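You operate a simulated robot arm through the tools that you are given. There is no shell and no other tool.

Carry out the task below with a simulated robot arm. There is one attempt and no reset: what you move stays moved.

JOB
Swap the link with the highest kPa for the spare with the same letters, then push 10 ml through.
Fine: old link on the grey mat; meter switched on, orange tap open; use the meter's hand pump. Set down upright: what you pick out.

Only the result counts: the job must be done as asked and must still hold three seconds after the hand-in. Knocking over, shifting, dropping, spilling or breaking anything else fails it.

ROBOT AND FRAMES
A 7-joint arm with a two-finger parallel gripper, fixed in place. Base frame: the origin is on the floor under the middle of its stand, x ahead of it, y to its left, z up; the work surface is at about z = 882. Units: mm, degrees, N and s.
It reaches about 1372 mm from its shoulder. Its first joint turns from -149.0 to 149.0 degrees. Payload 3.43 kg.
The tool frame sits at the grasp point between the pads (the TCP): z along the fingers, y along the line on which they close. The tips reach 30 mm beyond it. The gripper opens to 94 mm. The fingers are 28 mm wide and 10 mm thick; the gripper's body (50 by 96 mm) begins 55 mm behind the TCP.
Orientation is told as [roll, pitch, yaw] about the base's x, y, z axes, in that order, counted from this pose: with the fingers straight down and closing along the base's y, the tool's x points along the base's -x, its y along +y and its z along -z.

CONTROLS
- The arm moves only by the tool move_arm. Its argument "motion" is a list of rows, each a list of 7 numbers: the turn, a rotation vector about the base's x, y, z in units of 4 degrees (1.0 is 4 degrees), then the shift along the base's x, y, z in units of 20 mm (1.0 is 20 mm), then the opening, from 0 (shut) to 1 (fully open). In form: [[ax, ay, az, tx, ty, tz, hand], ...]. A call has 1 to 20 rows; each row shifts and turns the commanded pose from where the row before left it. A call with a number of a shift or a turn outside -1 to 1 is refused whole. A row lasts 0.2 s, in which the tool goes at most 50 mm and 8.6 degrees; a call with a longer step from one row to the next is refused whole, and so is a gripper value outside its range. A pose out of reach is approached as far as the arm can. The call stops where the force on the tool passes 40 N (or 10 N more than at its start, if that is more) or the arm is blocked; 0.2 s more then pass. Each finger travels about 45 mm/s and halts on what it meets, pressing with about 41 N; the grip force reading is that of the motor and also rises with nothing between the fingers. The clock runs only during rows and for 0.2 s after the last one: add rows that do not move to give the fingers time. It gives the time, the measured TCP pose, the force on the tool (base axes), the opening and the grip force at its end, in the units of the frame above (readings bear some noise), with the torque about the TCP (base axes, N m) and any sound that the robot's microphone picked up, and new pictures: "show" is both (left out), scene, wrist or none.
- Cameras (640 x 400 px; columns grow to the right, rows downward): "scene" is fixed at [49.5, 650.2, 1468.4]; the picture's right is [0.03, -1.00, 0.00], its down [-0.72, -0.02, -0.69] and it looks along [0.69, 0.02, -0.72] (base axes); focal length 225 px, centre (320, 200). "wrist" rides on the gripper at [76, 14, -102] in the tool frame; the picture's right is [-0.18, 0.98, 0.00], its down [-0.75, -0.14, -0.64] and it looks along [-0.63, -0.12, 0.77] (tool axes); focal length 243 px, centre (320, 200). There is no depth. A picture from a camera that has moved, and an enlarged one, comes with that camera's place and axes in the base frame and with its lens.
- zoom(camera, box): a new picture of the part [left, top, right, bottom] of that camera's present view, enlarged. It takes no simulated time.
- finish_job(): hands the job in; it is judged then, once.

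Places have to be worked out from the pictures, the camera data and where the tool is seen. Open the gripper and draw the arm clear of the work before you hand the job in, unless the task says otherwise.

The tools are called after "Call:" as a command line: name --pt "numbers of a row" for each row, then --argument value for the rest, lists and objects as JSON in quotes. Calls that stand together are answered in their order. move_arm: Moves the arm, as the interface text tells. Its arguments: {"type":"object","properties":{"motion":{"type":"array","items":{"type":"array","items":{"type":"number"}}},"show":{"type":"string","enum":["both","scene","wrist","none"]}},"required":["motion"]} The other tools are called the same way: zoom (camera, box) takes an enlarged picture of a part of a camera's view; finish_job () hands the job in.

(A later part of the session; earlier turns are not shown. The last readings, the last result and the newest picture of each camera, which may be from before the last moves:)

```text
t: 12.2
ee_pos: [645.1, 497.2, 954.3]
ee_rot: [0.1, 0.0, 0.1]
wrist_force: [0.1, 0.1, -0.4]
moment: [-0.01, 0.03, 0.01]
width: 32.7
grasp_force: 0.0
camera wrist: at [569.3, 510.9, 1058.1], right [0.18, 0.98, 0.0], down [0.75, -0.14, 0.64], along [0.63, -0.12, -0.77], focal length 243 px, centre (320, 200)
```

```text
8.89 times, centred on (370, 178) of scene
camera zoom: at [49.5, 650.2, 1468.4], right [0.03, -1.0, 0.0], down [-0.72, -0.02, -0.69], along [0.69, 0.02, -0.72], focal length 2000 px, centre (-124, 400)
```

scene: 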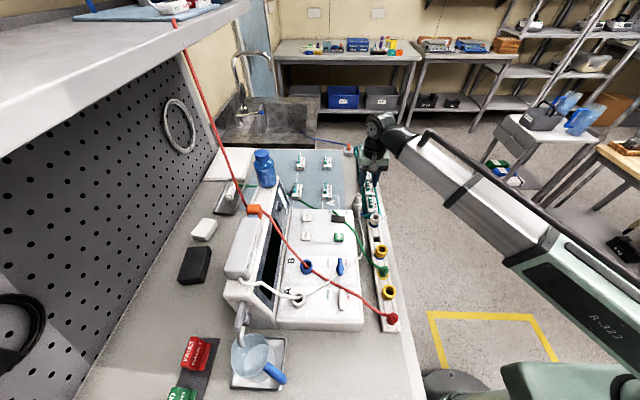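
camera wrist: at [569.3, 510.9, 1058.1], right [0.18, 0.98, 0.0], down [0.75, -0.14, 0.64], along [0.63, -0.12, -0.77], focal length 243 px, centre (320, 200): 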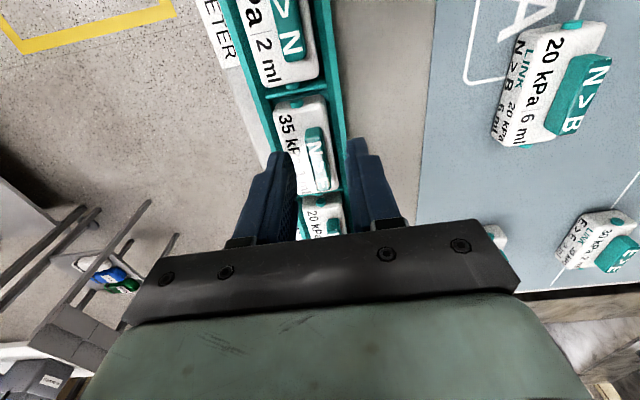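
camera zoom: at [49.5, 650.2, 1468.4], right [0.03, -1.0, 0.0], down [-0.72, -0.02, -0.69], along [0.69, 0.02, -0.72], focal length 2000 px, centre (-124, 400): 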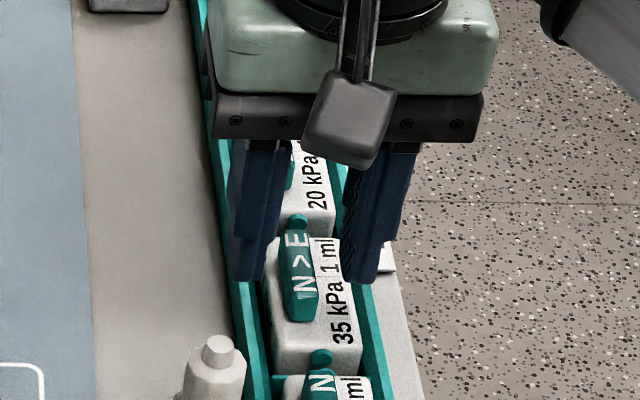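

Alignment looks good (grip at y ≈ 496, x 624–664). I lower 3 mm more and close on the grip.

Call:
move_arm --pt "0 0 0 -0.04 -0.05 -0.15 0.35" --pt "0 0 0 0 0 0 0.1" --pt "0 0 0 0 0 0 0" --pt "0 0 0 0 0 0 0" --pt "0 0 0 0 0 0 0" --show "wrist"

Call:
zoom --camera "wrist" --box '[240, 60, 400, 200]'

```text
t: 13.4
ee_pos: [644.9, 496.4, 952.2]
ee_rot: [0.0, -0.1, 0.2]
wrist_force: [0.0, -0.7, -1.0]
moment: [0.03, -0.03, -0.01]
width: 9.7
grasp_force: 40.4
camera wrist: at [568.9, 509.8, 1055.3], right [0.18, 0.98, 0.0], down [0.75, -0.14, 0.64], along [0.63, -0.12, -0.77], focal length 243 px, centre (320, 200)
```

wrist: 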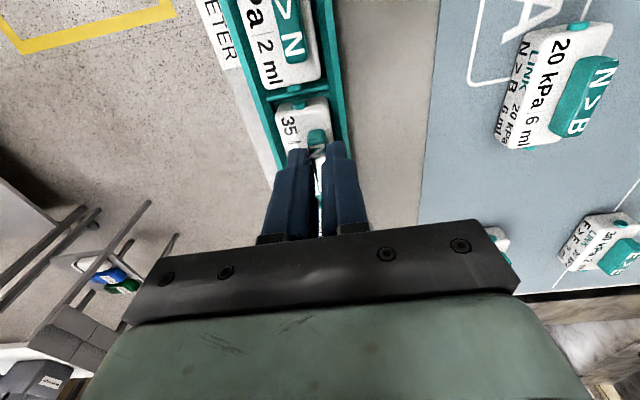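

```text
2.86 times, centred on (320, 130) of wrist
camera zoom: at [568.9, 509.8, 1055.3], right [0.18, 0.98, 0.0], down [0.75, -0.14, 0.64], along [0.63, -0.12, -0.77], focal length 693 px, centre (320, 400)
```

zoom: 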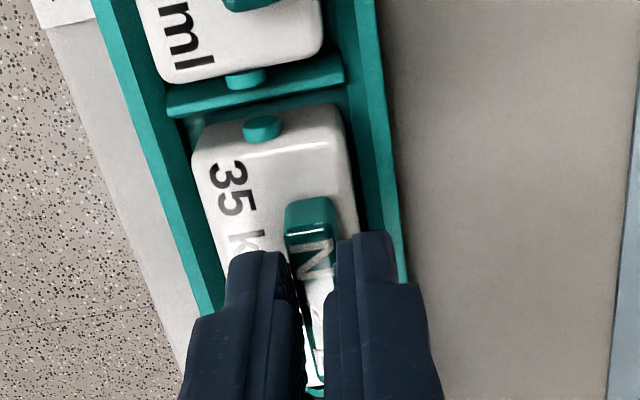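

Gripped at width 9.7 mm with TCP (644.9, 496.4, 952.2) — my reference pose for the replacement. I lift straight up, slowly at first.

Call:
move_arm --pt "0 0 0 0 0 0.2 0" --pt "0 0 0 0 0 0.3 0" --pt "0 0 0 0 0 0.5 0" --pt "0 0 0 0 0 0.8 0" --pt "0 0 0 0 0 1 0" --pt "0 0 0 0 0 1 0" --show "both"

Call:
zoom --camera "wrist" --box '[240, 60, 400, 200]'

Call:
zoom --camera "scene" --box '[330, 140, 410, 200]'

```text
t: 14.8
ee_pos: [645.7, 496.7, 1028.9]
ee_rot: [0.0, 0.0, 0.1]
wrist_force: [0.5, -0.6, -0.1]
moment: [0.02, 0.04, 0.0]
width: 9.6
grasp_force: 40.8
camera wrist: at [569.7, 510.2, 1130.7], right [0.18, 0.98, 0.0], down [0.75, -0.14, 0.64], along [0.63, -0.12, -0.77], focal length 243 px, centre (320, 200)
```

scene: 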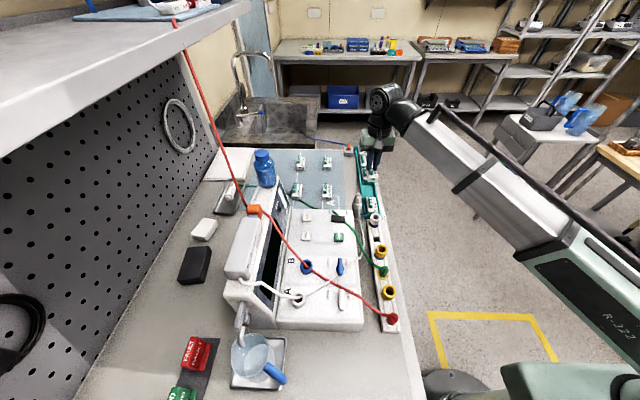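
wrist: 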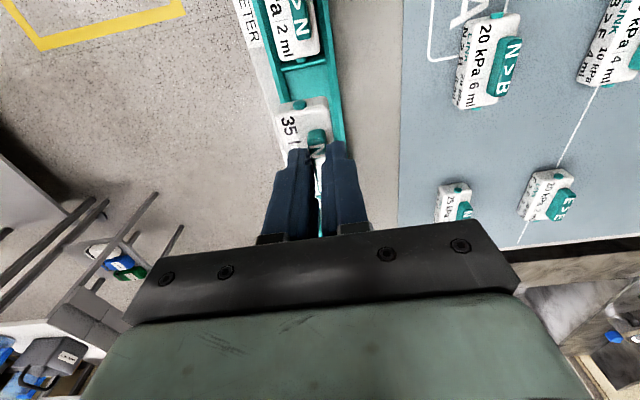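

```text
2.86 times, centred on (320, 130) of wrist
camera zoom: at [569.7, 510.2, 1130.7], right [0.18, 0.98, 0.0], down [0.75, -0.14, 0.64], along [0.63, -0.12, -0.77], focal length 693 px, centre (320, 400)
```

zoom: 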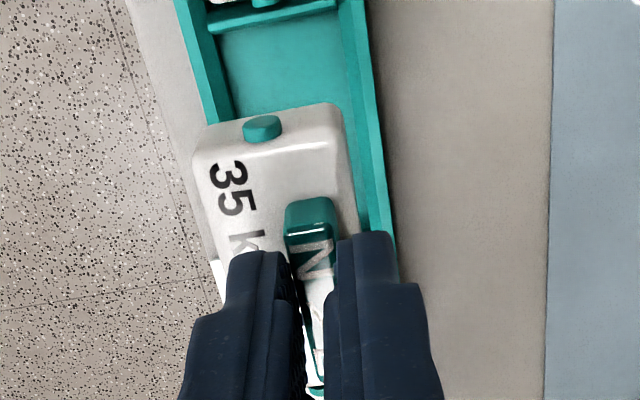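

```text
6.67 times, centred on (370, 170) of scene
camera zoom: at [49.5, 650.2, 1468.4], right [0.03, -1.0, 0.0], down [-0.72, -0.02, -0.69], along [0.69, 0.02, -0.72], focal length 1500 px, centre (-13, 400)
```

zoom: 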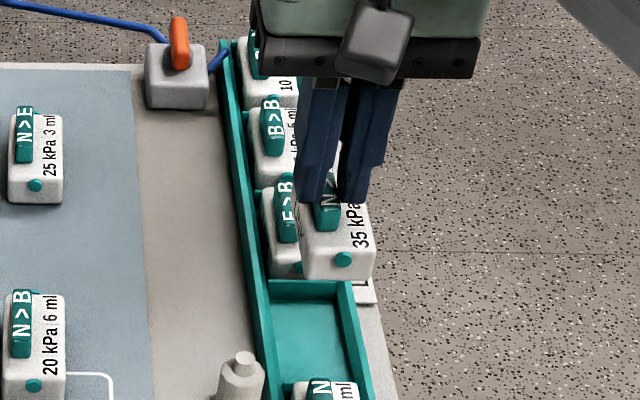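

The old link is out and held securely. I carry it above a free spot on the mat around (706, 641), between the N>B and N>E 25 spares.

Call:
move_arm --pt "0 0 0 0 0.6 0 0" --pt "0 0 0 0.5 1 0 0" --pt "0 0 0 0.5 1 0 0" --pt "0 0 0 0.5 1 0 0" --pt "0 0 0 0.5 1 0 0" --pt "0 0 0 0.5 1 0 0" --pt "0 0 0 0.5 1 0 0" --pt "0 0 0 0 0.6 0 0" --pt "0 0 0 0 0 0 0" --show "both"

Call:
zoom --camera "wrist" --box '[200, 0, 440, 200]'

Call:
zoom --camera "scene" --box '[280, 140, 360, 200]'

```text
t: 16.8
ee_pos: [704.0, 639.7, 1025.9]
ee_rot: [0.1, 0.0, 0.1]
wrist_force: [0.2, 0.2, 0.3]
moment: [0.0, 0.01, 0.0]
width: 10.1
grasp_force: 41.3
camera wrist: at [628.5, 654.2, 1129.6], right [0.18, 0.98, 0.0], down [0.75, -0.14, 0.64], along [0.63, -0.12, -0.77], focal length 243 px, centre (320, 200)
```

scene: 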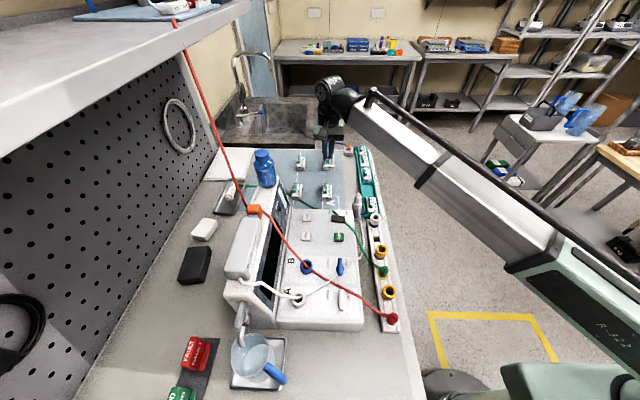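
wrist: 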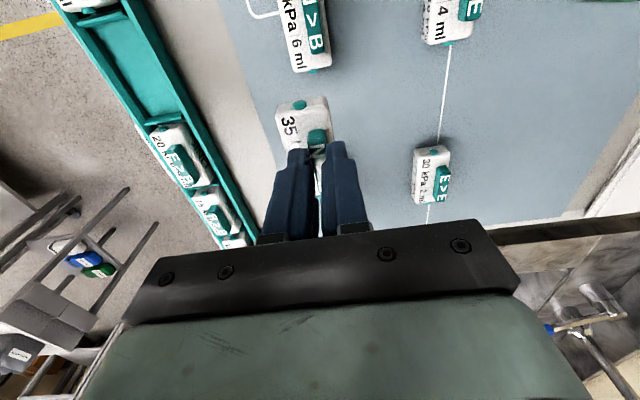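

```text
2.00 times, centred on (320, 100) of wrist
camera zoom: at [628.5, 654.2, 1129.6], right [0.18, 0.98, 0.0], down [0.75, -0.14, 0.64], along [0.63, -0.12, -0.77], focal length 485 px, centre (320, 400)
```

zoom: 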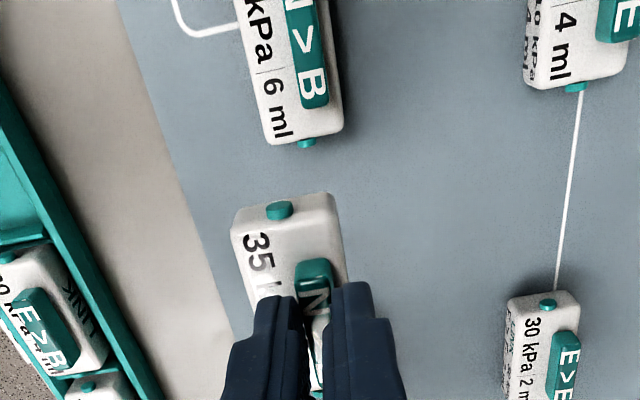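

```text
6.67 times, centred on (320, 170) of scene
camera zoom: at [49.5, 650.2, 1468.4], right [0.03, -1.0, 0.0], down [-0.72, -0.02, -0.69], along [0.69, 0.02, -0.72], focal length 1500 px, centre (320, 400)
```

zoom: 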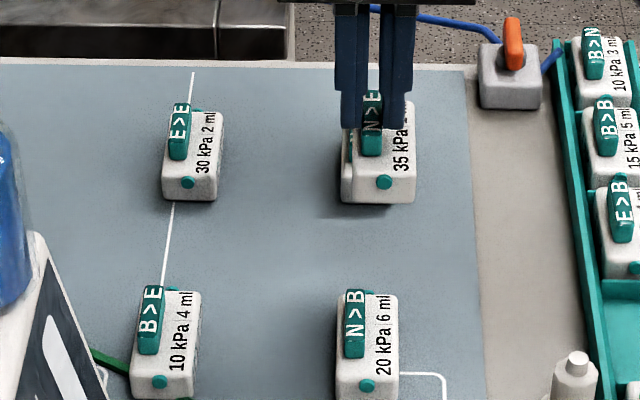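

N>B ends near x 676 and N>E 25 starts near x 770, so I choose a roomier spot at about (723, 693), clear of all four spares. I move there and come down to a small height above the mat (mat links' body tops at z ≈ 904, so release should be near TCP z 940).

Call:
move_arm --pt "0 0 0 0.5 1 0 0" --pt "0 0 0 0.45 1 0 0" --pt "0 0 0 0 0.87 0 0" --pt "0 0 0 0 0 -1 0" --pt "0 0 0 0 0 -1 0" --pt "0 0 0 0 0 -1 0" --pt "0 0 0 0 0 -0.7 0" --pt "0 0 0 0 0 0 0" --show "both"

Call:
zoom --camera "scene" --box '[280, 140, 360, 200]'

Call:
zoom --camera "wrist" --box '[160, 0, 480, 200]'

```text
t: 18.6
ee_pos: [722.6, 697.2, 954.2]
ee_rot: [0.1, -0.1, 0.0]
wrist_force: [0.0, 0.8, -0.8]
moment: [-0.03, 0.01, -0.01]
width: 10.0
grasp_force: 41.0
camera wrist: at [647.1, 710.6, 1057.6], right [0.18, 0.98, 0.0], down [0.75, -0.14, 0.64], along [0.63, -0.12, -0.77], focal length 243 px, centre (320, 200)
```

scene: 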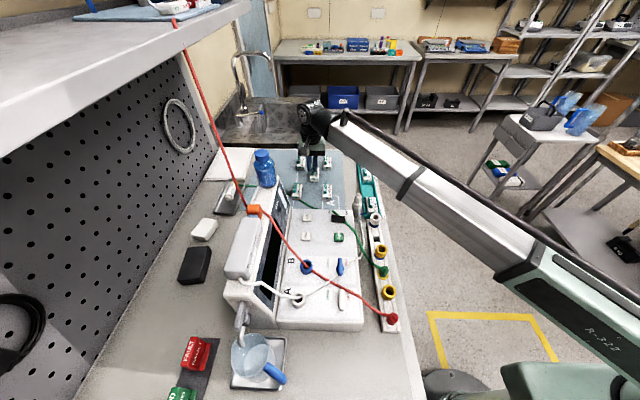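
wrist: 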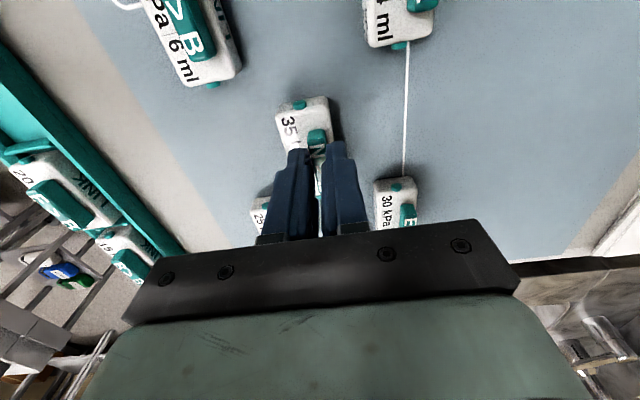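

```text
6.67 times, centred on (320, 170) of scene
camera zoom: at [49.5, 650.2, 1468.4], right [0.03, -1.0, 0.0], down [-0.72, -0.02, -0.69], along [0.69, 0.02, -0.72], focal length 1500 px, centre (320, 400)
```

zoom: 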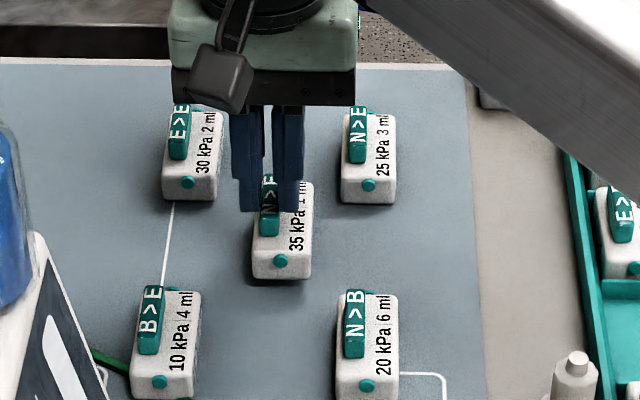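

```text
2.00 times, centred on (320, 100) of wrist
camera zoom: at [647.1, 710.6, 1057.6], right [0.18, 0.98, 0.0], down [0.75, -0.14, 0.64], along [0.63, -0.12, -0.77], focal length 485 px, centre (320, 400)
```

zoom: 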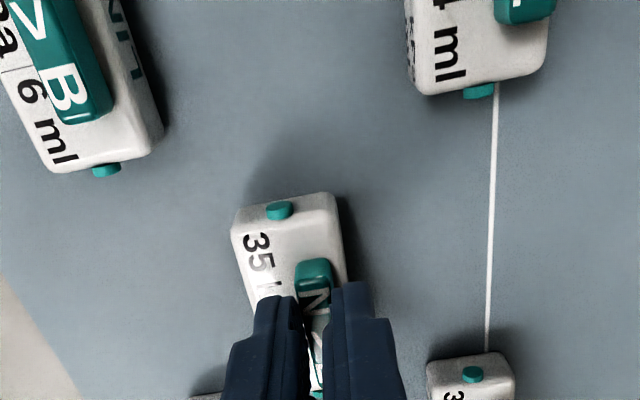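

The spot is clear all round. I lower the link in small steps and watch for contact.

Call:
move_arm --pt "0 0 0 0 0 -0.3 0" --pt "0 0 0 0 0 -0.2 0" --pt "0 0 0 0 0 0 0" --show "none"

Call:
move_arm --pt "0 0 0 0 0 -0.1 0" --pt "0 0 0 0 0 0 0" --show "none"

Call:
zoom --camera "scene" --box '[300, 150, 332, 176]'

```text
t: 19.4
ee_pos: [723.6, 697.1, 944.7]
ee_rot: [0.2, 0.0, 0.2]
wrist_force: [4.1, -0.1, 15.0]
moment: [-0.02, 0.0, 0.02]
width: 9.9
grasp_force: 41.0
```

```text
t: 20.0
ee_pos: [723.0, 697.0, 944.0]
ee_rot: [0.1, -0.1, 0.1]
wrist_force: [3.0, 3.6, 33.4]
moment: [0.09, -0.08, 0.02]
width: 10.1
grasp_force: 41.4
```

```text
15.38 times, centred on (316, 163) of scene
camera zoom: at [49.5, 650.2, 1468.4], right [0.03, -1.0, 0.0], down [-0.72, -0.02, -0.69], along [0.69, 0.02, -0.72], focal length 3462 px, centre (382, 769)
```

zoom: 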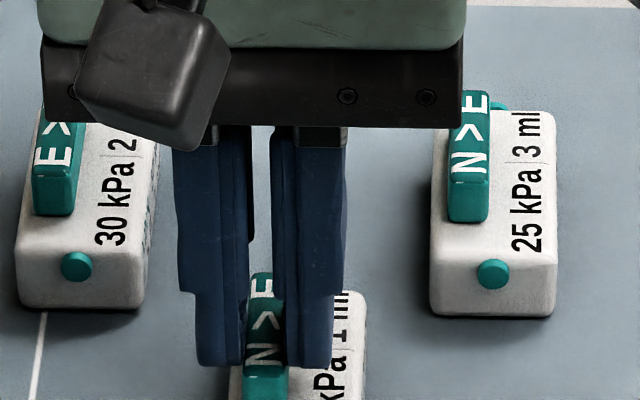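

The link is on the mat (contact at TCP z ≈ 944). I ease off the downward force slightly and then open the fingers a little.

Call:
move_arm --pt "0 0 0 0 0 0.1 0" --pt "0 0 0 0 0 0 0" --show "none"

Call:
move_arm --pt "0 0 0 0 0 0 0.2" --pt "0 0 0 0 0 0 0.35" --pt "0 0 0 0 0 0 0.35" --pt "0 0 0 0 0 0 0.35" --show "none"

Call:
move_arm --pt "0 0 0 0 0 0.5 0.35" --pt "0 0 0 0 0 1 0.35" --pt "0 0 0 0 0 1 0.35" --pt "0 0 0 0 0 1 0.35" --pt "0 0 0 0 0 0 0.35" --show "both"

Call:
zoom --camera "scene" --box '[280, 140, 360, 200]'

Call:
zoom --camera "wrist" --box '[240, 60, 400, 200]'

```text
t: 20.6
ee_pos: [724.2, 697.7, 943.7]
ee_rot: [0.0, -0.1, 0.1]
wrist_force: [1.2, 5.3, 17.7]
moment: [0.17, -0.27, 0.06]
width: 9.8
grasp_force: 41.0
```

```text
t: 21.6
ee_pos: [724.4, 696.7, 943.9]
ee_rot: [0.0, -0.1, 0.0]
wrist_force: [0.3, 0.1, 0.1]
moment: [-0.05, -0.01, 0.0]
width: 33.2
grasp_force: 0.0
```

```text
t: 22.8
ee_pos: [723.9, 694.4, 1015.5]
ee_rot: [-0.1, 0.0, 0.1]
wrist_force: [-0.9, 0.3, -0.5]
moment: [0.0, -0.02, 0.0]
width: 33.0
grasp_force: 0.1
camera wrist: at [648.0, 709.0, 1117.9], right [0.18, 0.98, 0.0], down [0.75, -0.14, 0.64], along [0.63, -0.12, -0.77], focal length 243 px, centre (320, 200)
```

scene: 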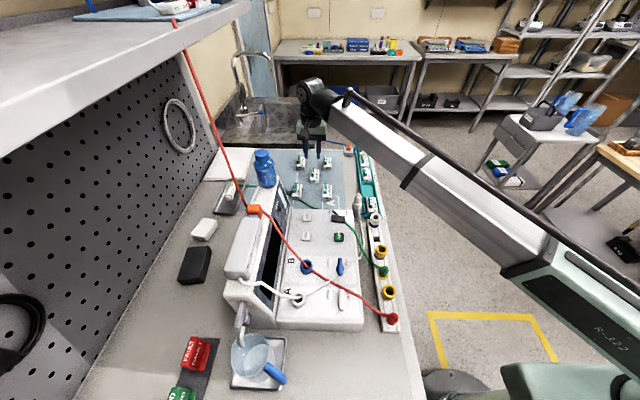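
wrist: 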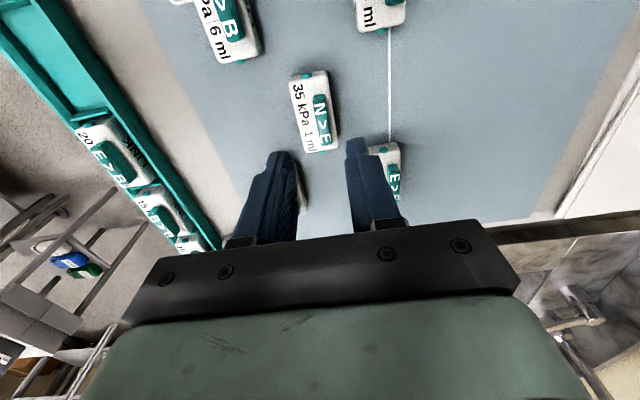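

```text
6.67 times, centred on (320, 170) of scene
camera zoom: at [49.5, 650.2, 1468.4], right [0.03, -1.0, 0.0], down [-0.72, -0.02, -0.69], along [0.69, 0.02, -0.72], focal length 1500 px, centre (320, 400)
```

zoom: 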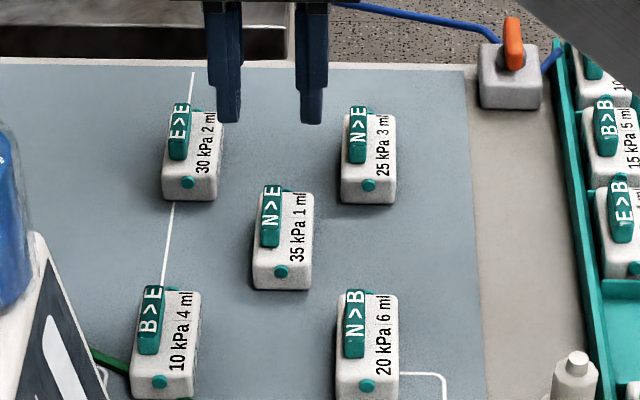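

```text
2.86 times, centred on (320, 130) of wrist
camera zoom: at [648.0, 709.0, 1117.9], right [0.18, 0.98, 0.0], down [0.75, -0.14, 0.64], along [0.63, -0.12, -0.77], focal length 693 px, centre (320, 400)
```

zoom: 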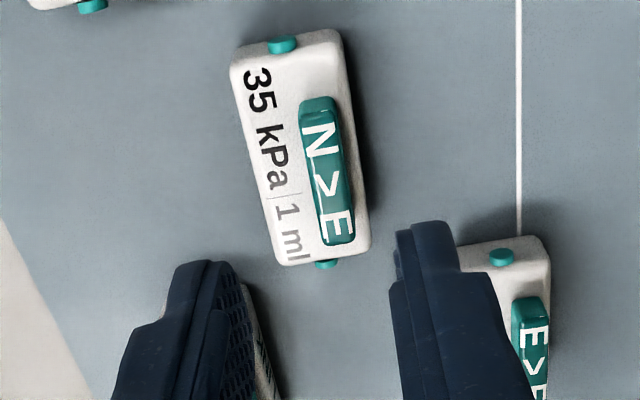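

The old link stands upright on the mat at the reference spot. From the nub offsets I place the N>E 25 grip at about (805, 647); I move above it.

Call:
move_arm --pt "0 0 0 1 -0.6 0 0.4" --pt "0 0 0 1 -0.6 0 0.45" --pt "0 0 0 1 -0.6 0 0.45" --pt "0 0 0 1 -0.57 0 0.45" --pt "0 0 0 0 0 0 0.45" --pt "0 0 0 0 0 0 0.45" --show "both"

Call:
zoom --camera "wrist" --box '[240, 60, 400, 200]'

Call:
zoom --camera "scene" --box '[300, 130, 364, 180]'

```text
t: 24.2
ee_pos: [805.3, 648.1, 1014.6]
ee_rot: [0.0, 0.0, 0.1]
wrist_force: [1.1, -0.5, -0.3]
moment: [-0.01, 0.0, -0.01]
width: 42.2
grasp_force: 0.0
camera wrist: at [729.1, 662.6, 1117.4], right [0.18, 0.98, 0.0], down [0.75, -0.14, 0.64], along [0.63, -0.12, -0.77], focal length 243 px, centre (320, 200)
```

scene: 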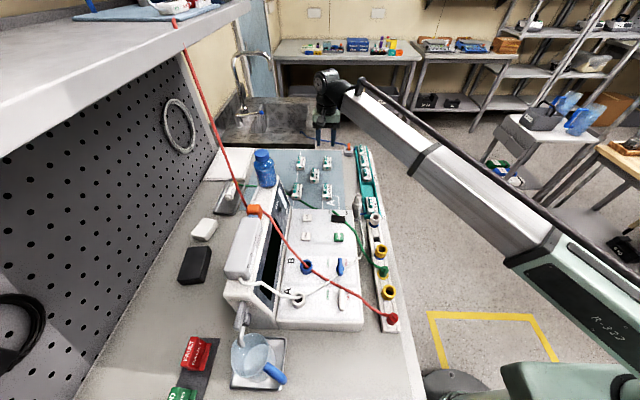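
wrist: 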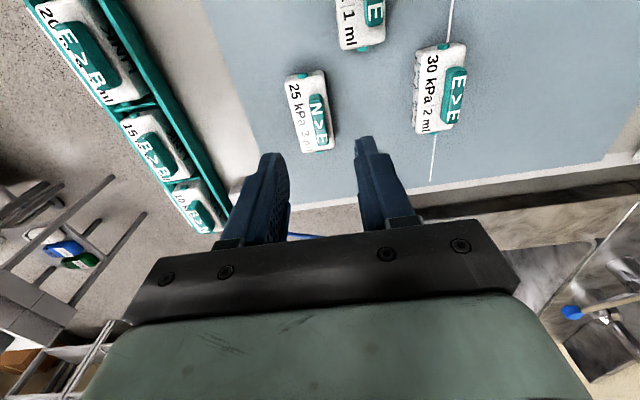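

```text
2.86 times, centred on (320, 130) of wrist
camera zoom: at [729.1, 662.6, 1117.4], right [0.18, 0.98, 0.0], down [0.75, -0.14, 0.64], along [0.63, -0.12, -0.77], focal length 693 px, centre (320, 400)
```

zoom: 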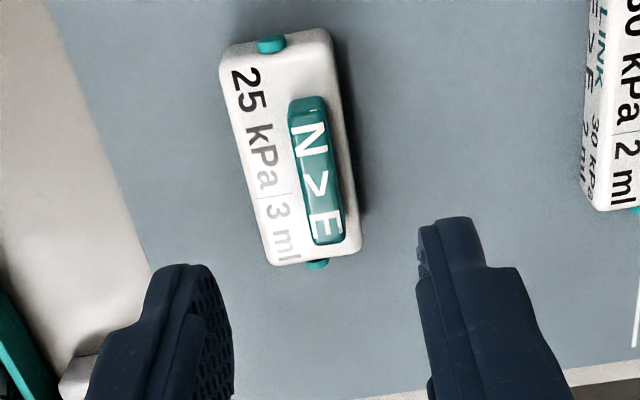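

```text
8.00 times, centred on (332, 155) of scene
camera zoom: at [49.5, 650.2, 1468.4], right [0.03, -1.0, 0.0], down [-0.72, -0.02, -0.69], along [0.69, 0.02, -0.72], focal length 1800 px, centre (224, 560)
```

zoom: 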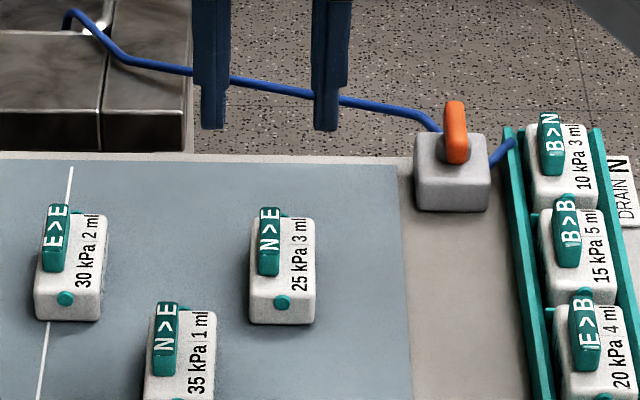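

The spare sits almost exactly where predicted and parallel to the old one. I lower to the same relative grasp height (TCP z ≈ 944) with fingers open around the grip.

Call:
move_arm --pt "0 0 0 0 -0.045 -1 0.4" --pt "0 0 0 0 0 -1 0.35" --pt "0 0 0 0 0 -0.8 0.35" --pt "0 0 0 0 0 -0.4 0.35" --pt "0 0 0 0 0 -0.15 0.35" --pt "0 0 0 0 0 0 0.35" --show "wrist"

Call:
zoom --camera "wrist" --box '[240, 60, 400, 200]'

```text
t: 25.6
ee_pos: [804.6, 648.2, 948.1]
ee_rot: [0.0, 0.0, 0.2]
wrist_force: [-0.5, 0.1, -0.4]
moment: [-0.04, -0.03, 0.0]
width: 32.8
grasp_force: 0.1
camera wrist: at [728.5, 662.4, 1049.9], right [0.18, 0.98, 0.0], down [0.75, -0.14, 0.64], along [0.63, -0.12, -0.77], focal length 243 px, centre (320, 200)
```

wrist: 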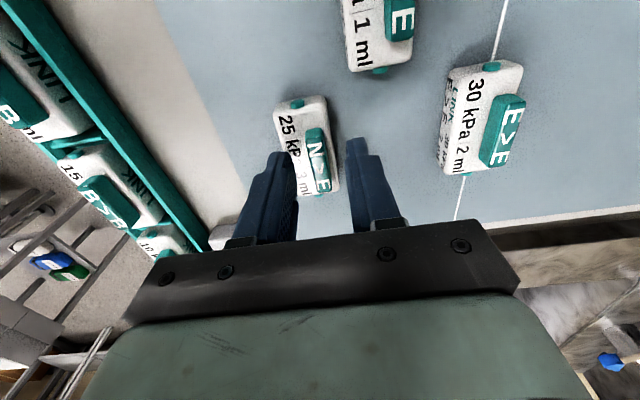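

```text
2.86 times, centred on (320, 130) of wrist
camera zoom: at [728.5, 662.4, 1049.9], right [0.18, 0.98, 0.0], down [0.75, -0.14, 0.64], along [0.63, -0.12, -0.77], focal length 693 px, centre (320, 400)
```

zoom: 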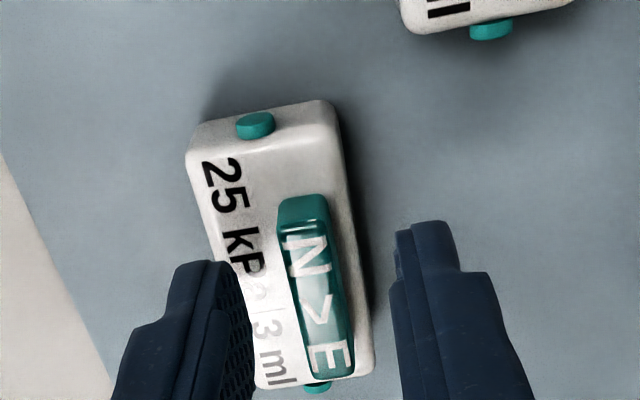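

Relation to the grip matches the earlier pick; I make the same small trim and lower 4 mm, then close.

Call:
move_arm --pt "0 0 0 -0.02 -0.05 -0.2 0.35" --pt "0 0 0 0 0 0 0.35" --show "none"

Call:
move_arm --pt "0 0 0 0 0 0 0.1" --pt "0 0 0 0 0 0 0" --pt "0 0 0 0 0 0 0" --pt "0 0 0 0 0 0 0" --show "wrist"

Call:
zoom --camera "wrist" --box '[240, 60, 400, 200]'

```text
t: 26.2
ee_pos: [803.8, 646.8, 942.2]
ee_rot: [0.0, 0.0, 0.1]
wrist_force: [-0.2, -0.1, -0.4]
moment: [-0.01, 0.01, 0.01]
width: 33.2
grasp_force: 0.0
```

```text
t: 27.2
ee_pos: [804.4, 647.8, 941.8]
ee_rot: [0.0, 0.0, 0.1]
wrist_force: [0.0, 0.3, -0.5]
moment: [0.01, 0.0, -0.02]
width: 9.9
grasp_force: 40.9
camera wrist: at [728.0, 661.3, 1045.9], right [0.18, 0.98, 0.0], down [0.75, -0.14, 0.64], along [0.63, -0.12, -0.77], focal length 243 px, centre (320, 200)
```

wrist: 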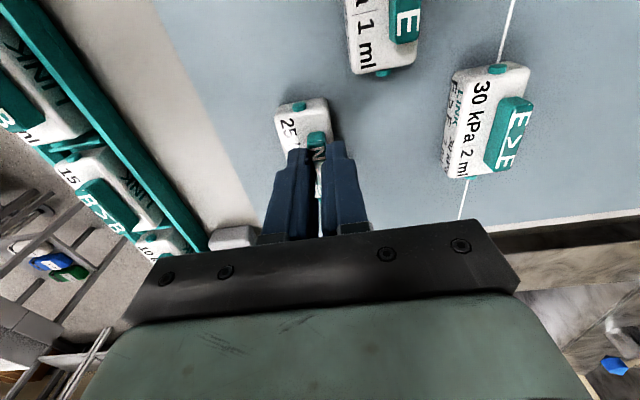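

```text
2.86 times, centred on (320, 130) of wrist
camera zoom: at [728.0, 661.3, 1045.9], right [0.18, 0.98, 0.0], down [0.75, -0.14, 0.64], along [0.63, -0.12, -0.77], focal length 693 px, centre (320, 400)
```

zoom: 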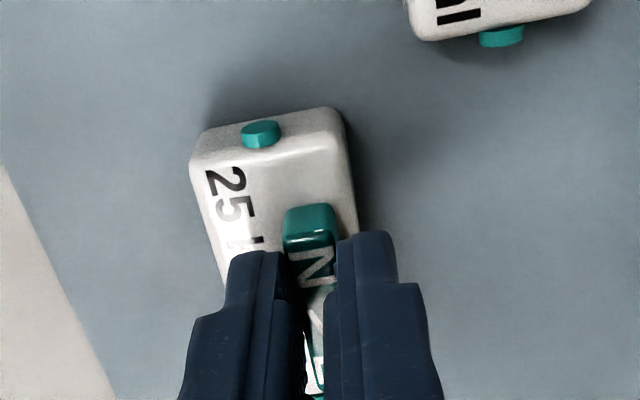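

The spare is gripped (2 mm deeper than the first, same alignment). I lift it and carry it above the empty slot.

Call:
move_arm --pt "0 0 0 0 0 0.5 0" --pt "0 0 0 0 0 1 0" --pt "0 0 0 0 0 1 0" --pt "0 0 0 0 0 1 0" --pt "0 0 0 0 0 1 0" --pt "0 0 0 -1 -1 0 0" --pt "0 0 0 -1 -1 0 0" --pt "0 0 0 -1 -1 0 0" --pt "0 0 0 -1 -1 0 0" --pt "0 0 0 -1 -1 0 0" --pt "0 0 0 -1 -1 0 0" --pt "0 0 0 -1 -1 0 0" --pt "0 0 0 -0.95 -0.55 0 0" --pt "0 0 0 0 0 0 0" --pt "0 0 0 0 0 0 0" --show "both"

Call:
zoom --camera "wrist" --box '[240, 60, 400, 200]'

Call:
zoom --camera "scene" --box '[330, 140, 410, 200]'

```text
t: 30.4
ee_pos: [645.2, 496.6, 1032.6]
ee_rot: [-0.1, -0.1, 0.1]
wrist_force: [-0.2, -0.4, -0.9]
moment: [0.02, -0.03, -0.01]
width: 9.9
grasp_force: 41.1
camera wrist: at [570.4, 509.9, 1136.2], right [0.18, 0.98, 0.0], down [0.75, -0.14, 0.64], along [0.63, -0.12, -0.77], focal length 243 px, centre (320, 200)
```

scene: 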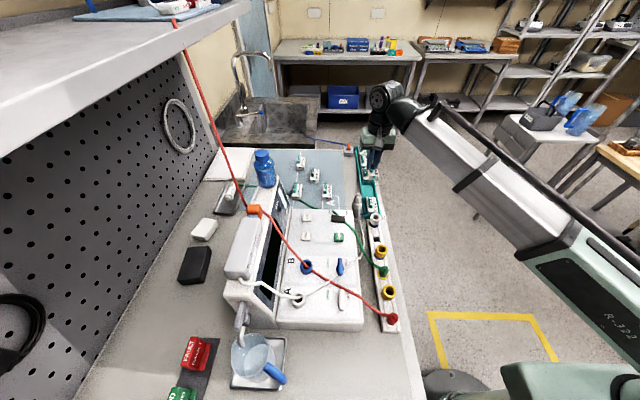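
wrist: 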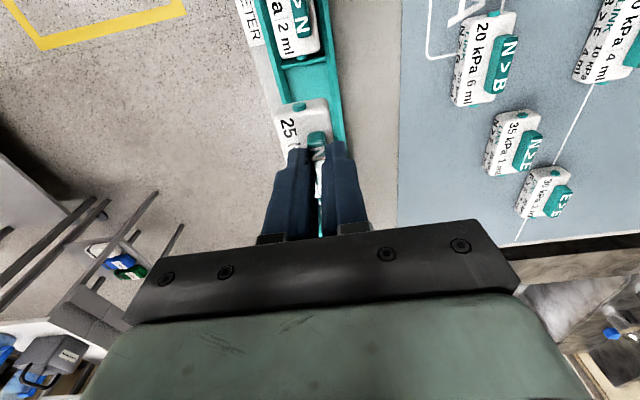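

```text
2.86 times, centred on (320, 130) of wrist
camera zoom: at [570.4, 509.9, 1136.2], right [0.18, 0.98, 0.0], down [0.75, -0.14, 0.64], along [0.63, -0.12, -0.77], focal length 693 px, centre (320, 400)
```

zoom: 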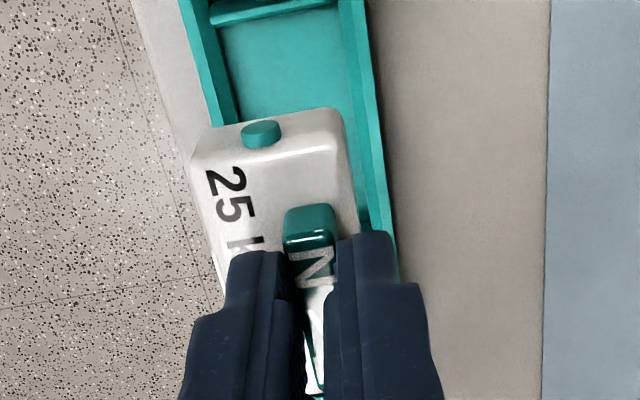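

```text
6.67 times, centred on (370, 170) of scene
camera zoom: at [49.5, 650.2, 1468.4], right [0.03, -1.0, 0.0], down [-0.72, -0.02, -0.69], along [0.69, 0.02, -0.72], focal length 1500 px, centre (-13, 400)
```

zoom: 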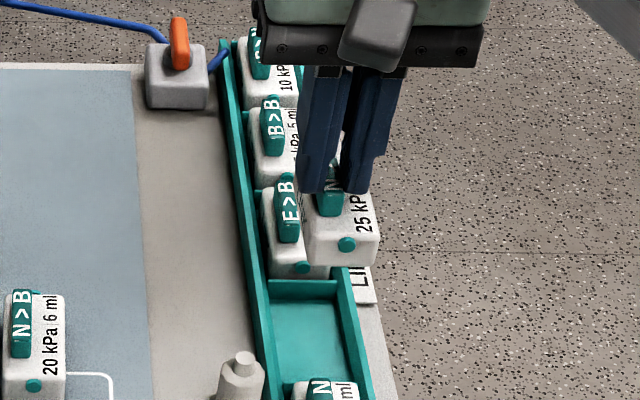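

Held link is aligned over the empty slot at the reference xy. I lower to just above the slot's entry and check the fit.

Call:
move_arm --pt "0 0 0 0 0 -1 0" --pt "0 0 0 0 0 -1 0" --pt "0 0 0 0 0 -0.7 0" --pt "0 0 0 0 0 0 0" --pt "0 0 0 0 0 0 0" --show "wrist"

Call:
zoom --camera "wrist" --box '[240, 60, 400, 200]'

Call:
zoom --camera "scene" --box '[345, 160, 395, 200]'

```text
t: 31.6
ee_pos: [644.1, 496.5, 979.4]
ee_rot: [0.0, 0.0, 0.1]
wrist_force: [0.4, 0.1, -0.3]
moment: [0.0, -0.02, 0.0]
width: 9.8
grasp_force: 40.8
camera wrist: at [567.9, 510.0, 1082.9], right [0.18, 0.98, 0.0], down [0.75, -0.14, 0.64], along [0.63, -0.12, -0.77], focal length 243 px, centre (320, 200)
```

wrist: 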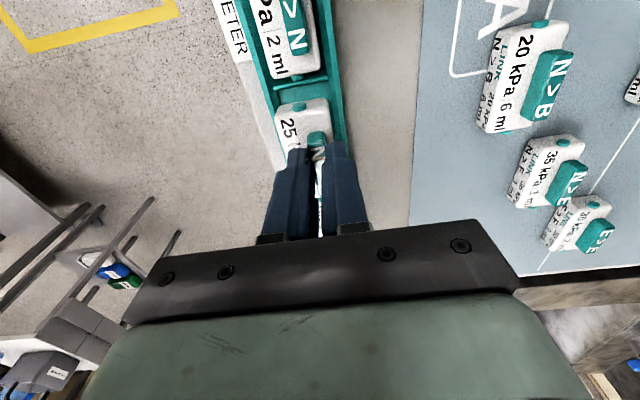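

```text
2.86 times, centred on (320, 130) of wrist
camera zoom: at [567.9, 510.0, 1082.9], right [0.18, 0.98, 0.0], down [0.75, -0.14, 0.64], along [0.63, -0.12, -0.77], focal length 693 px, centre (320, 400)
```

zoom: 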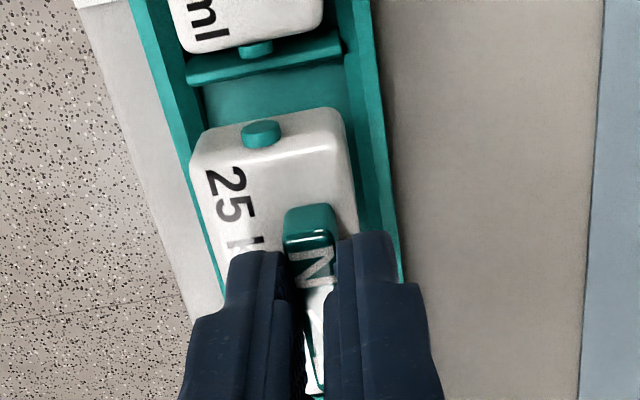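

```text
10.00 times, centred on (370, 180) of scene
camera zoom: at [49.5, 650.2, 1468.4], right [0.03, -1.0, 0.0], down [-0.72, -0.02, -0.69], along [0.69, 0.02, -0.72], focal length 2251 px, centre (-180, 400)
```

zoom: 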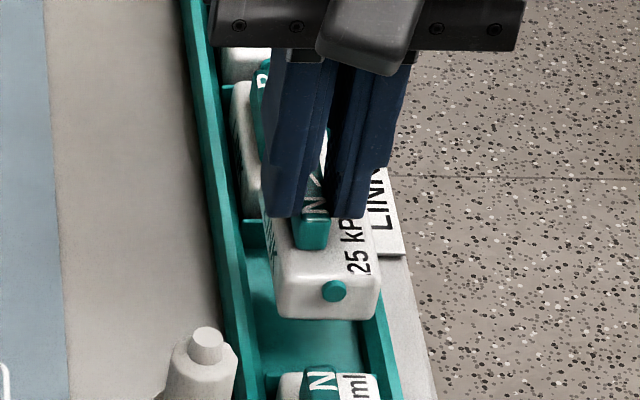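

It lines up with the slot. I lower gently in small calls, watching the force.

Call:
move_arm --pt "0 0 0 0.03 0 -0.4 0" --pt "0 0 0 0 0 -0.4 0" --pt "0 0 0 0 0 0 0" --show "none"

Call:
move_arm --pt "0 0 0 0 0 -0.25 0" --pt "0 0 0 0 0 0 0" --show "none"

Call:
move_arm --pt "0 0 0 0 0 -0.2 0" --pt "0 0 0 0 0 0 0" --show "wrist"

Call:
zoom --camera "wrist" --box '[240, 60, 400, 200]'

```text
t: 32.4
ee_pos: [645.4, 496.3, 962.9]
ee_rot: [0.1, 0.0, 0.1]
wrist_force: [0.3, -0.9, -0.6]
moment: [0.02, -0.01, 0.01]
width: 9.8
grasp_force: 41.6
```

```text
t: 33.0
ee_pos: [646.4, 496.6, 957.7]
ee_rot: [0.1, -0.1, 0.1]
wrist_force: [0.9, -1.0, -0.6]
moment: [-0.02, -0.01, -0.01]
width: 9.8
grasp_force: 40.8
```

```text
t: 33.6
ee_pos: [645.4, 497.4, 954.0]
ee_rot: [0.0, 0.0, 0.1]
wrist_force: [0.3, 0.7, -0.9]
moment: [0.04, 0.0, 0.01]
width: 9.7
grasp_force: 40.7
camera wrist: at [569.5, 510.7, 1057.2], right [0.18, 0.98, 0.0], down [0.75, -0.14, 0.64], along [0.63, -0.12, -0.77], focal length 243 px, centre (320, 200)
```

wrist: 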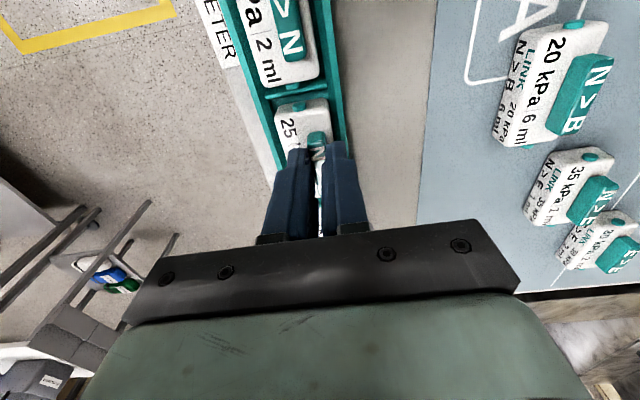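

```text
2.86 times, centred on (320, 130) of wrist
camera zoom: at [569.5, 510.7, 1057.2], right [0.18, 0.98, 0.0], down [0.75, -0.14, 0.64], along [0.63, -0.12, -0.77], focal length 693 px, centre (320, 400)
```

zoom: 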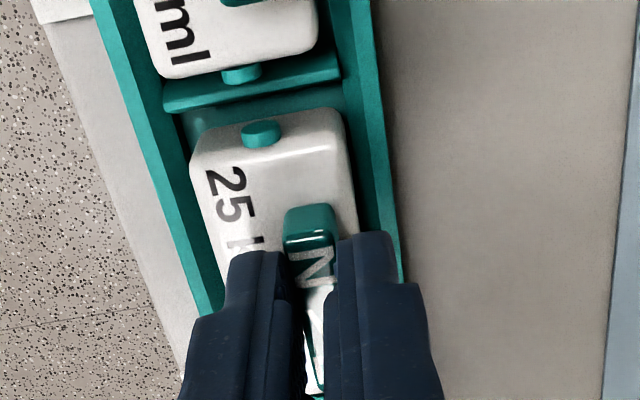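

It is entering the slot freely. I continue in 2 mm steps until it seats.

Call:
move_arm --pt "0 0 0 0 0 -0.1 0" --pt "0 0 0 0 0 0 0" --show "none"

Call:
move_arm --pt "0 0 0 0 0 -0.1 0" --pt "0 0 0 0 0 0 0" --show "none"

Call:
move_arm --pt "0 0 0 0 0 -0.05 0" --pt "0 0 0 0 0 0 0" --show "none"

```text
t: 34.2
ee_pos: [645.4, 495.8, 952.0]
ee_rot: [0.0, -0.1, 0.1]
wrist_force: [-0.3, 0.3, -0.1]
moment: [-0.02, 0.02, -0.03]
width: 10.0
grasp_force: 40.7
```

```text
t: 34.8
ee_pos: [645.9, 497.0, 950.4]
ee_rot: [-0.1, 0.0, 0.1]
wrist_force: [0.1, 0.5, -1.0]
moment: [0.01, 0.0, 0.04]
width: 9.9
grasp_force: 41.5
```

```text
t: 35.4
ee_pos: [645.5, 496.5, 949.2]
ee_rot: [0.0, -0.1, 0.0]
wrist_force: [-0.4, 1.5, -1.0]
moment: [0.0, -0.01, 0.03]
width: 9.8
grasp_force: 40.7
```

Call:
move_arm --pt "0 0 0 0 0 -0.06 0" --pt "0 0 0 0 0 0 0" --show "none"

Call:
move_arm --pt "0 0 0 0 0 -0.06 0" --pt "0 0 0 0 0 0 0" --show "wrist"

Call:
zoom --camera "wrist" --box '[240, 60, 400, 200]'

Call:
zoom --camera "scene" --box '[345, 160, 395, 200]'

```text
t: 36.0
ee_pos: [645.3, 496.2, 948.7]
ee_rot: [0.1, 0.0, 0.1]
wrist_force: [0.5, 1.7, 13.1]
moment: [-0.02, 0.08, 0.0]
width: 10.1
grasp_force: 41.2
```

```text
t: 36.6
ee_pos: [644.8, 495.8, 947.6]
ee_rot: [0.2, -0.2, 0.1]
wrist_force: [-0.7, 3.2, 34.1]
moment: [0.06, 0.03, -0.01]
width: 10.0
grasp_force: 40.4
camera wrist: at [569.0, 509.8, 1050.9], right [0.18, 0.98, 0.0], down [0.75, -0.14, 0.64], along [0.63, -0.12, -0.77], focal length 243 px, centre (320, 200)
```

wrist: 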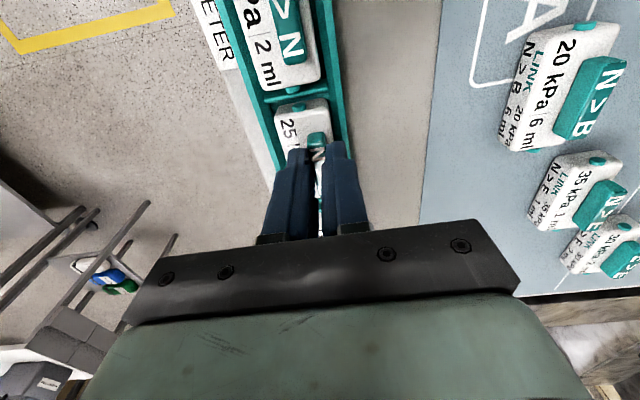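

```text
2.86 times, centred on (320, 130) of wrist
camera zoom: at [569.0, 509.8, 1050.9], right [0.18, 0.98, 0.0], down [0.75, -0.14, 0.64], along [0.63, -0.12, -0.77], focal length 693 px, centre (320, 400)
```

zoom: 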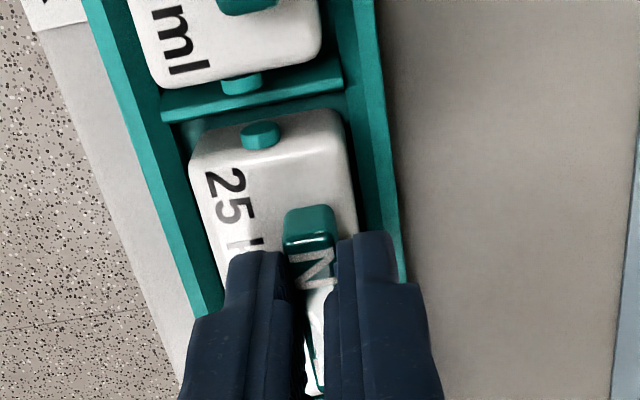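

```text
10.00 times, centred on (370, 180) of scene
camera zoom: at [49.5, 650.2, 1468.4], right [0.03, -1.0, 0.0], down [-0.72, -0.02, -0.69], along [0.69, 0.02, -0.72], focal length 2251 px, centre (-180, 400)
```

zoom: 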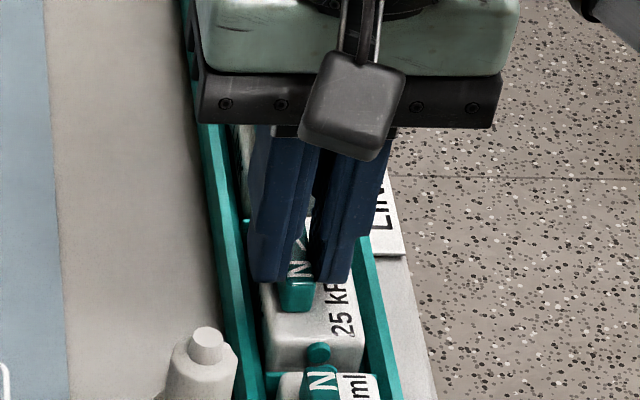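

Seated (contact at z ≈ 948.5, as expected). I ease off, open the fingers and rise to inspect.

Call:
move_arm --pt "0 0 0 0 0 0.08 0" --pt "0 0 0 0 0 0 0" --show "none"

Call:
move_arm --pt "0 0 0 0 0 0 0.2" --pt "0 0 0 0 0 0 0.35" --pt "0 0 0 0 0 0 0.35" --pt "0 0 0 0 0 0 0.35" --pt "0 0 0 0 0 0.5 0.35" --pt "0 0 0 0 0 1 0.35" --pt "0 0 0 0 0 1 0.35" --pt "0 0 0 0 0 1 0.35" --pt "0 0 0 0 0 0 0.35" --show "both"

Call:
zoom --camera "wrist" --box '[240, 60, 400, 200]'

Call:
zoom --camera "scene" --box '[345, 160, 395, 200]'

```text
t: 37.2
ee_pos: [645.4, 495.0, 947.7]
ee_rot: [0.0, 0.0, 0.1]
wrist_force: [1.1, 3.5, 9.7]
moment: [0.12, -0.23, 0.09]
width: 9.9
grasp_force: 41.2
```

```text
t: 39.2
ee_pos: [644.5, 495.1, 1019.3]
ee_rot: [0.0, 0.0, 0.1]
wrist_force: [0.4, -0.3, 0.1]
moment: [0.02, -0.02, 0.0]
width: 32.7
grasp_force: 0.0
camera wrist: at [569.2, 508.8, 1121.5], right [0.18, 0.98, 0.0], down [0.75, -0.14, 0.64], along [0.63, -0.12, -0.77], focal length 243 px, centre (320, 200)
```

scene: 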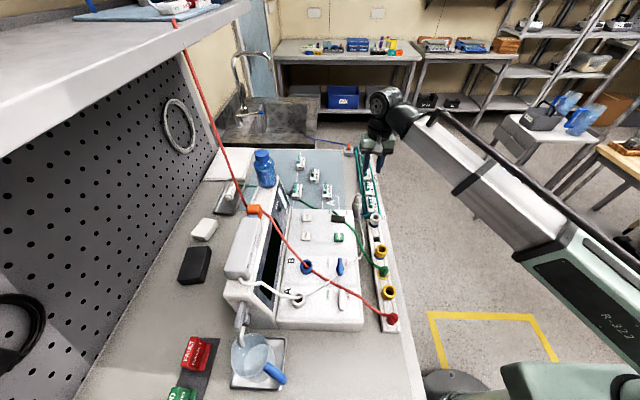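
wrist: 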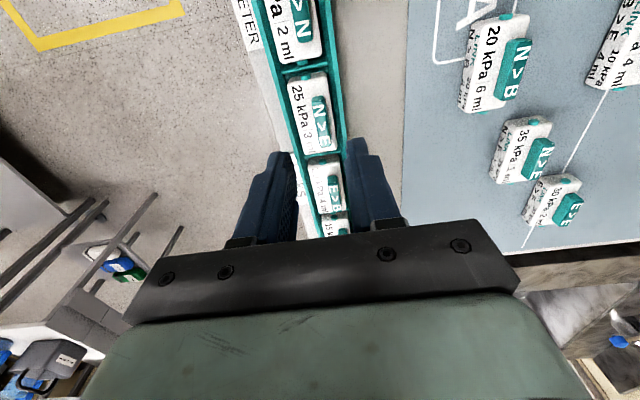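

```text
2.86 times, centred on (320, 130) of wrist
camera zoom: at [569.2, 508.8, 1121.5], right [0.18, 0.98, 0.0], down [0.75, -0.14, 0.64], along [0.63, -0.12, -0.77], focal length 693 px, centre (320, 400)
```

zoom: 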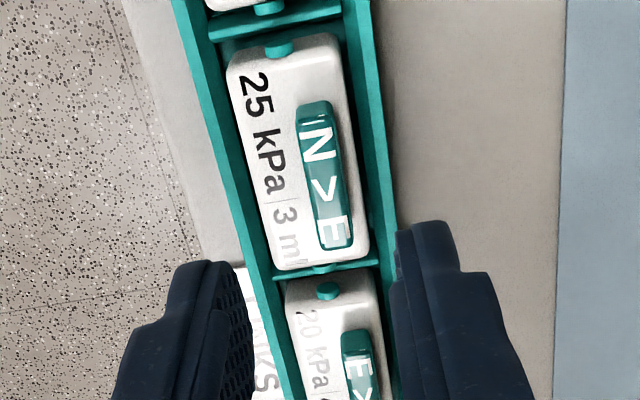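

```text
10.00 times, centred on (370, 180) of scene
camera zoom: at [49.5, 650.2, 1468.4], right [0.03, -1.0, 0.0], down [-0.72, -0.02, -0.69], along [0.69, 0.02, -0.72], focal length 2251 px, centre (-180, 400)
```

zoom: 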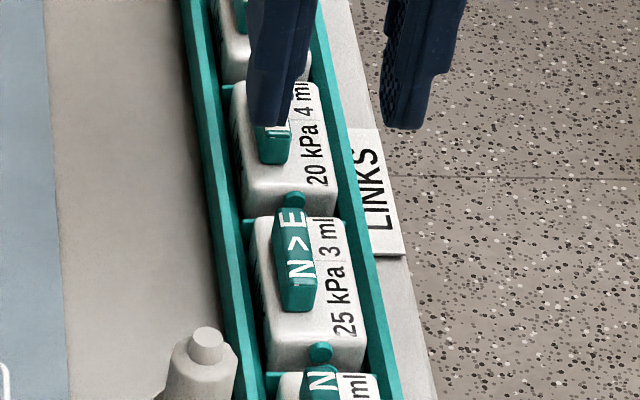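

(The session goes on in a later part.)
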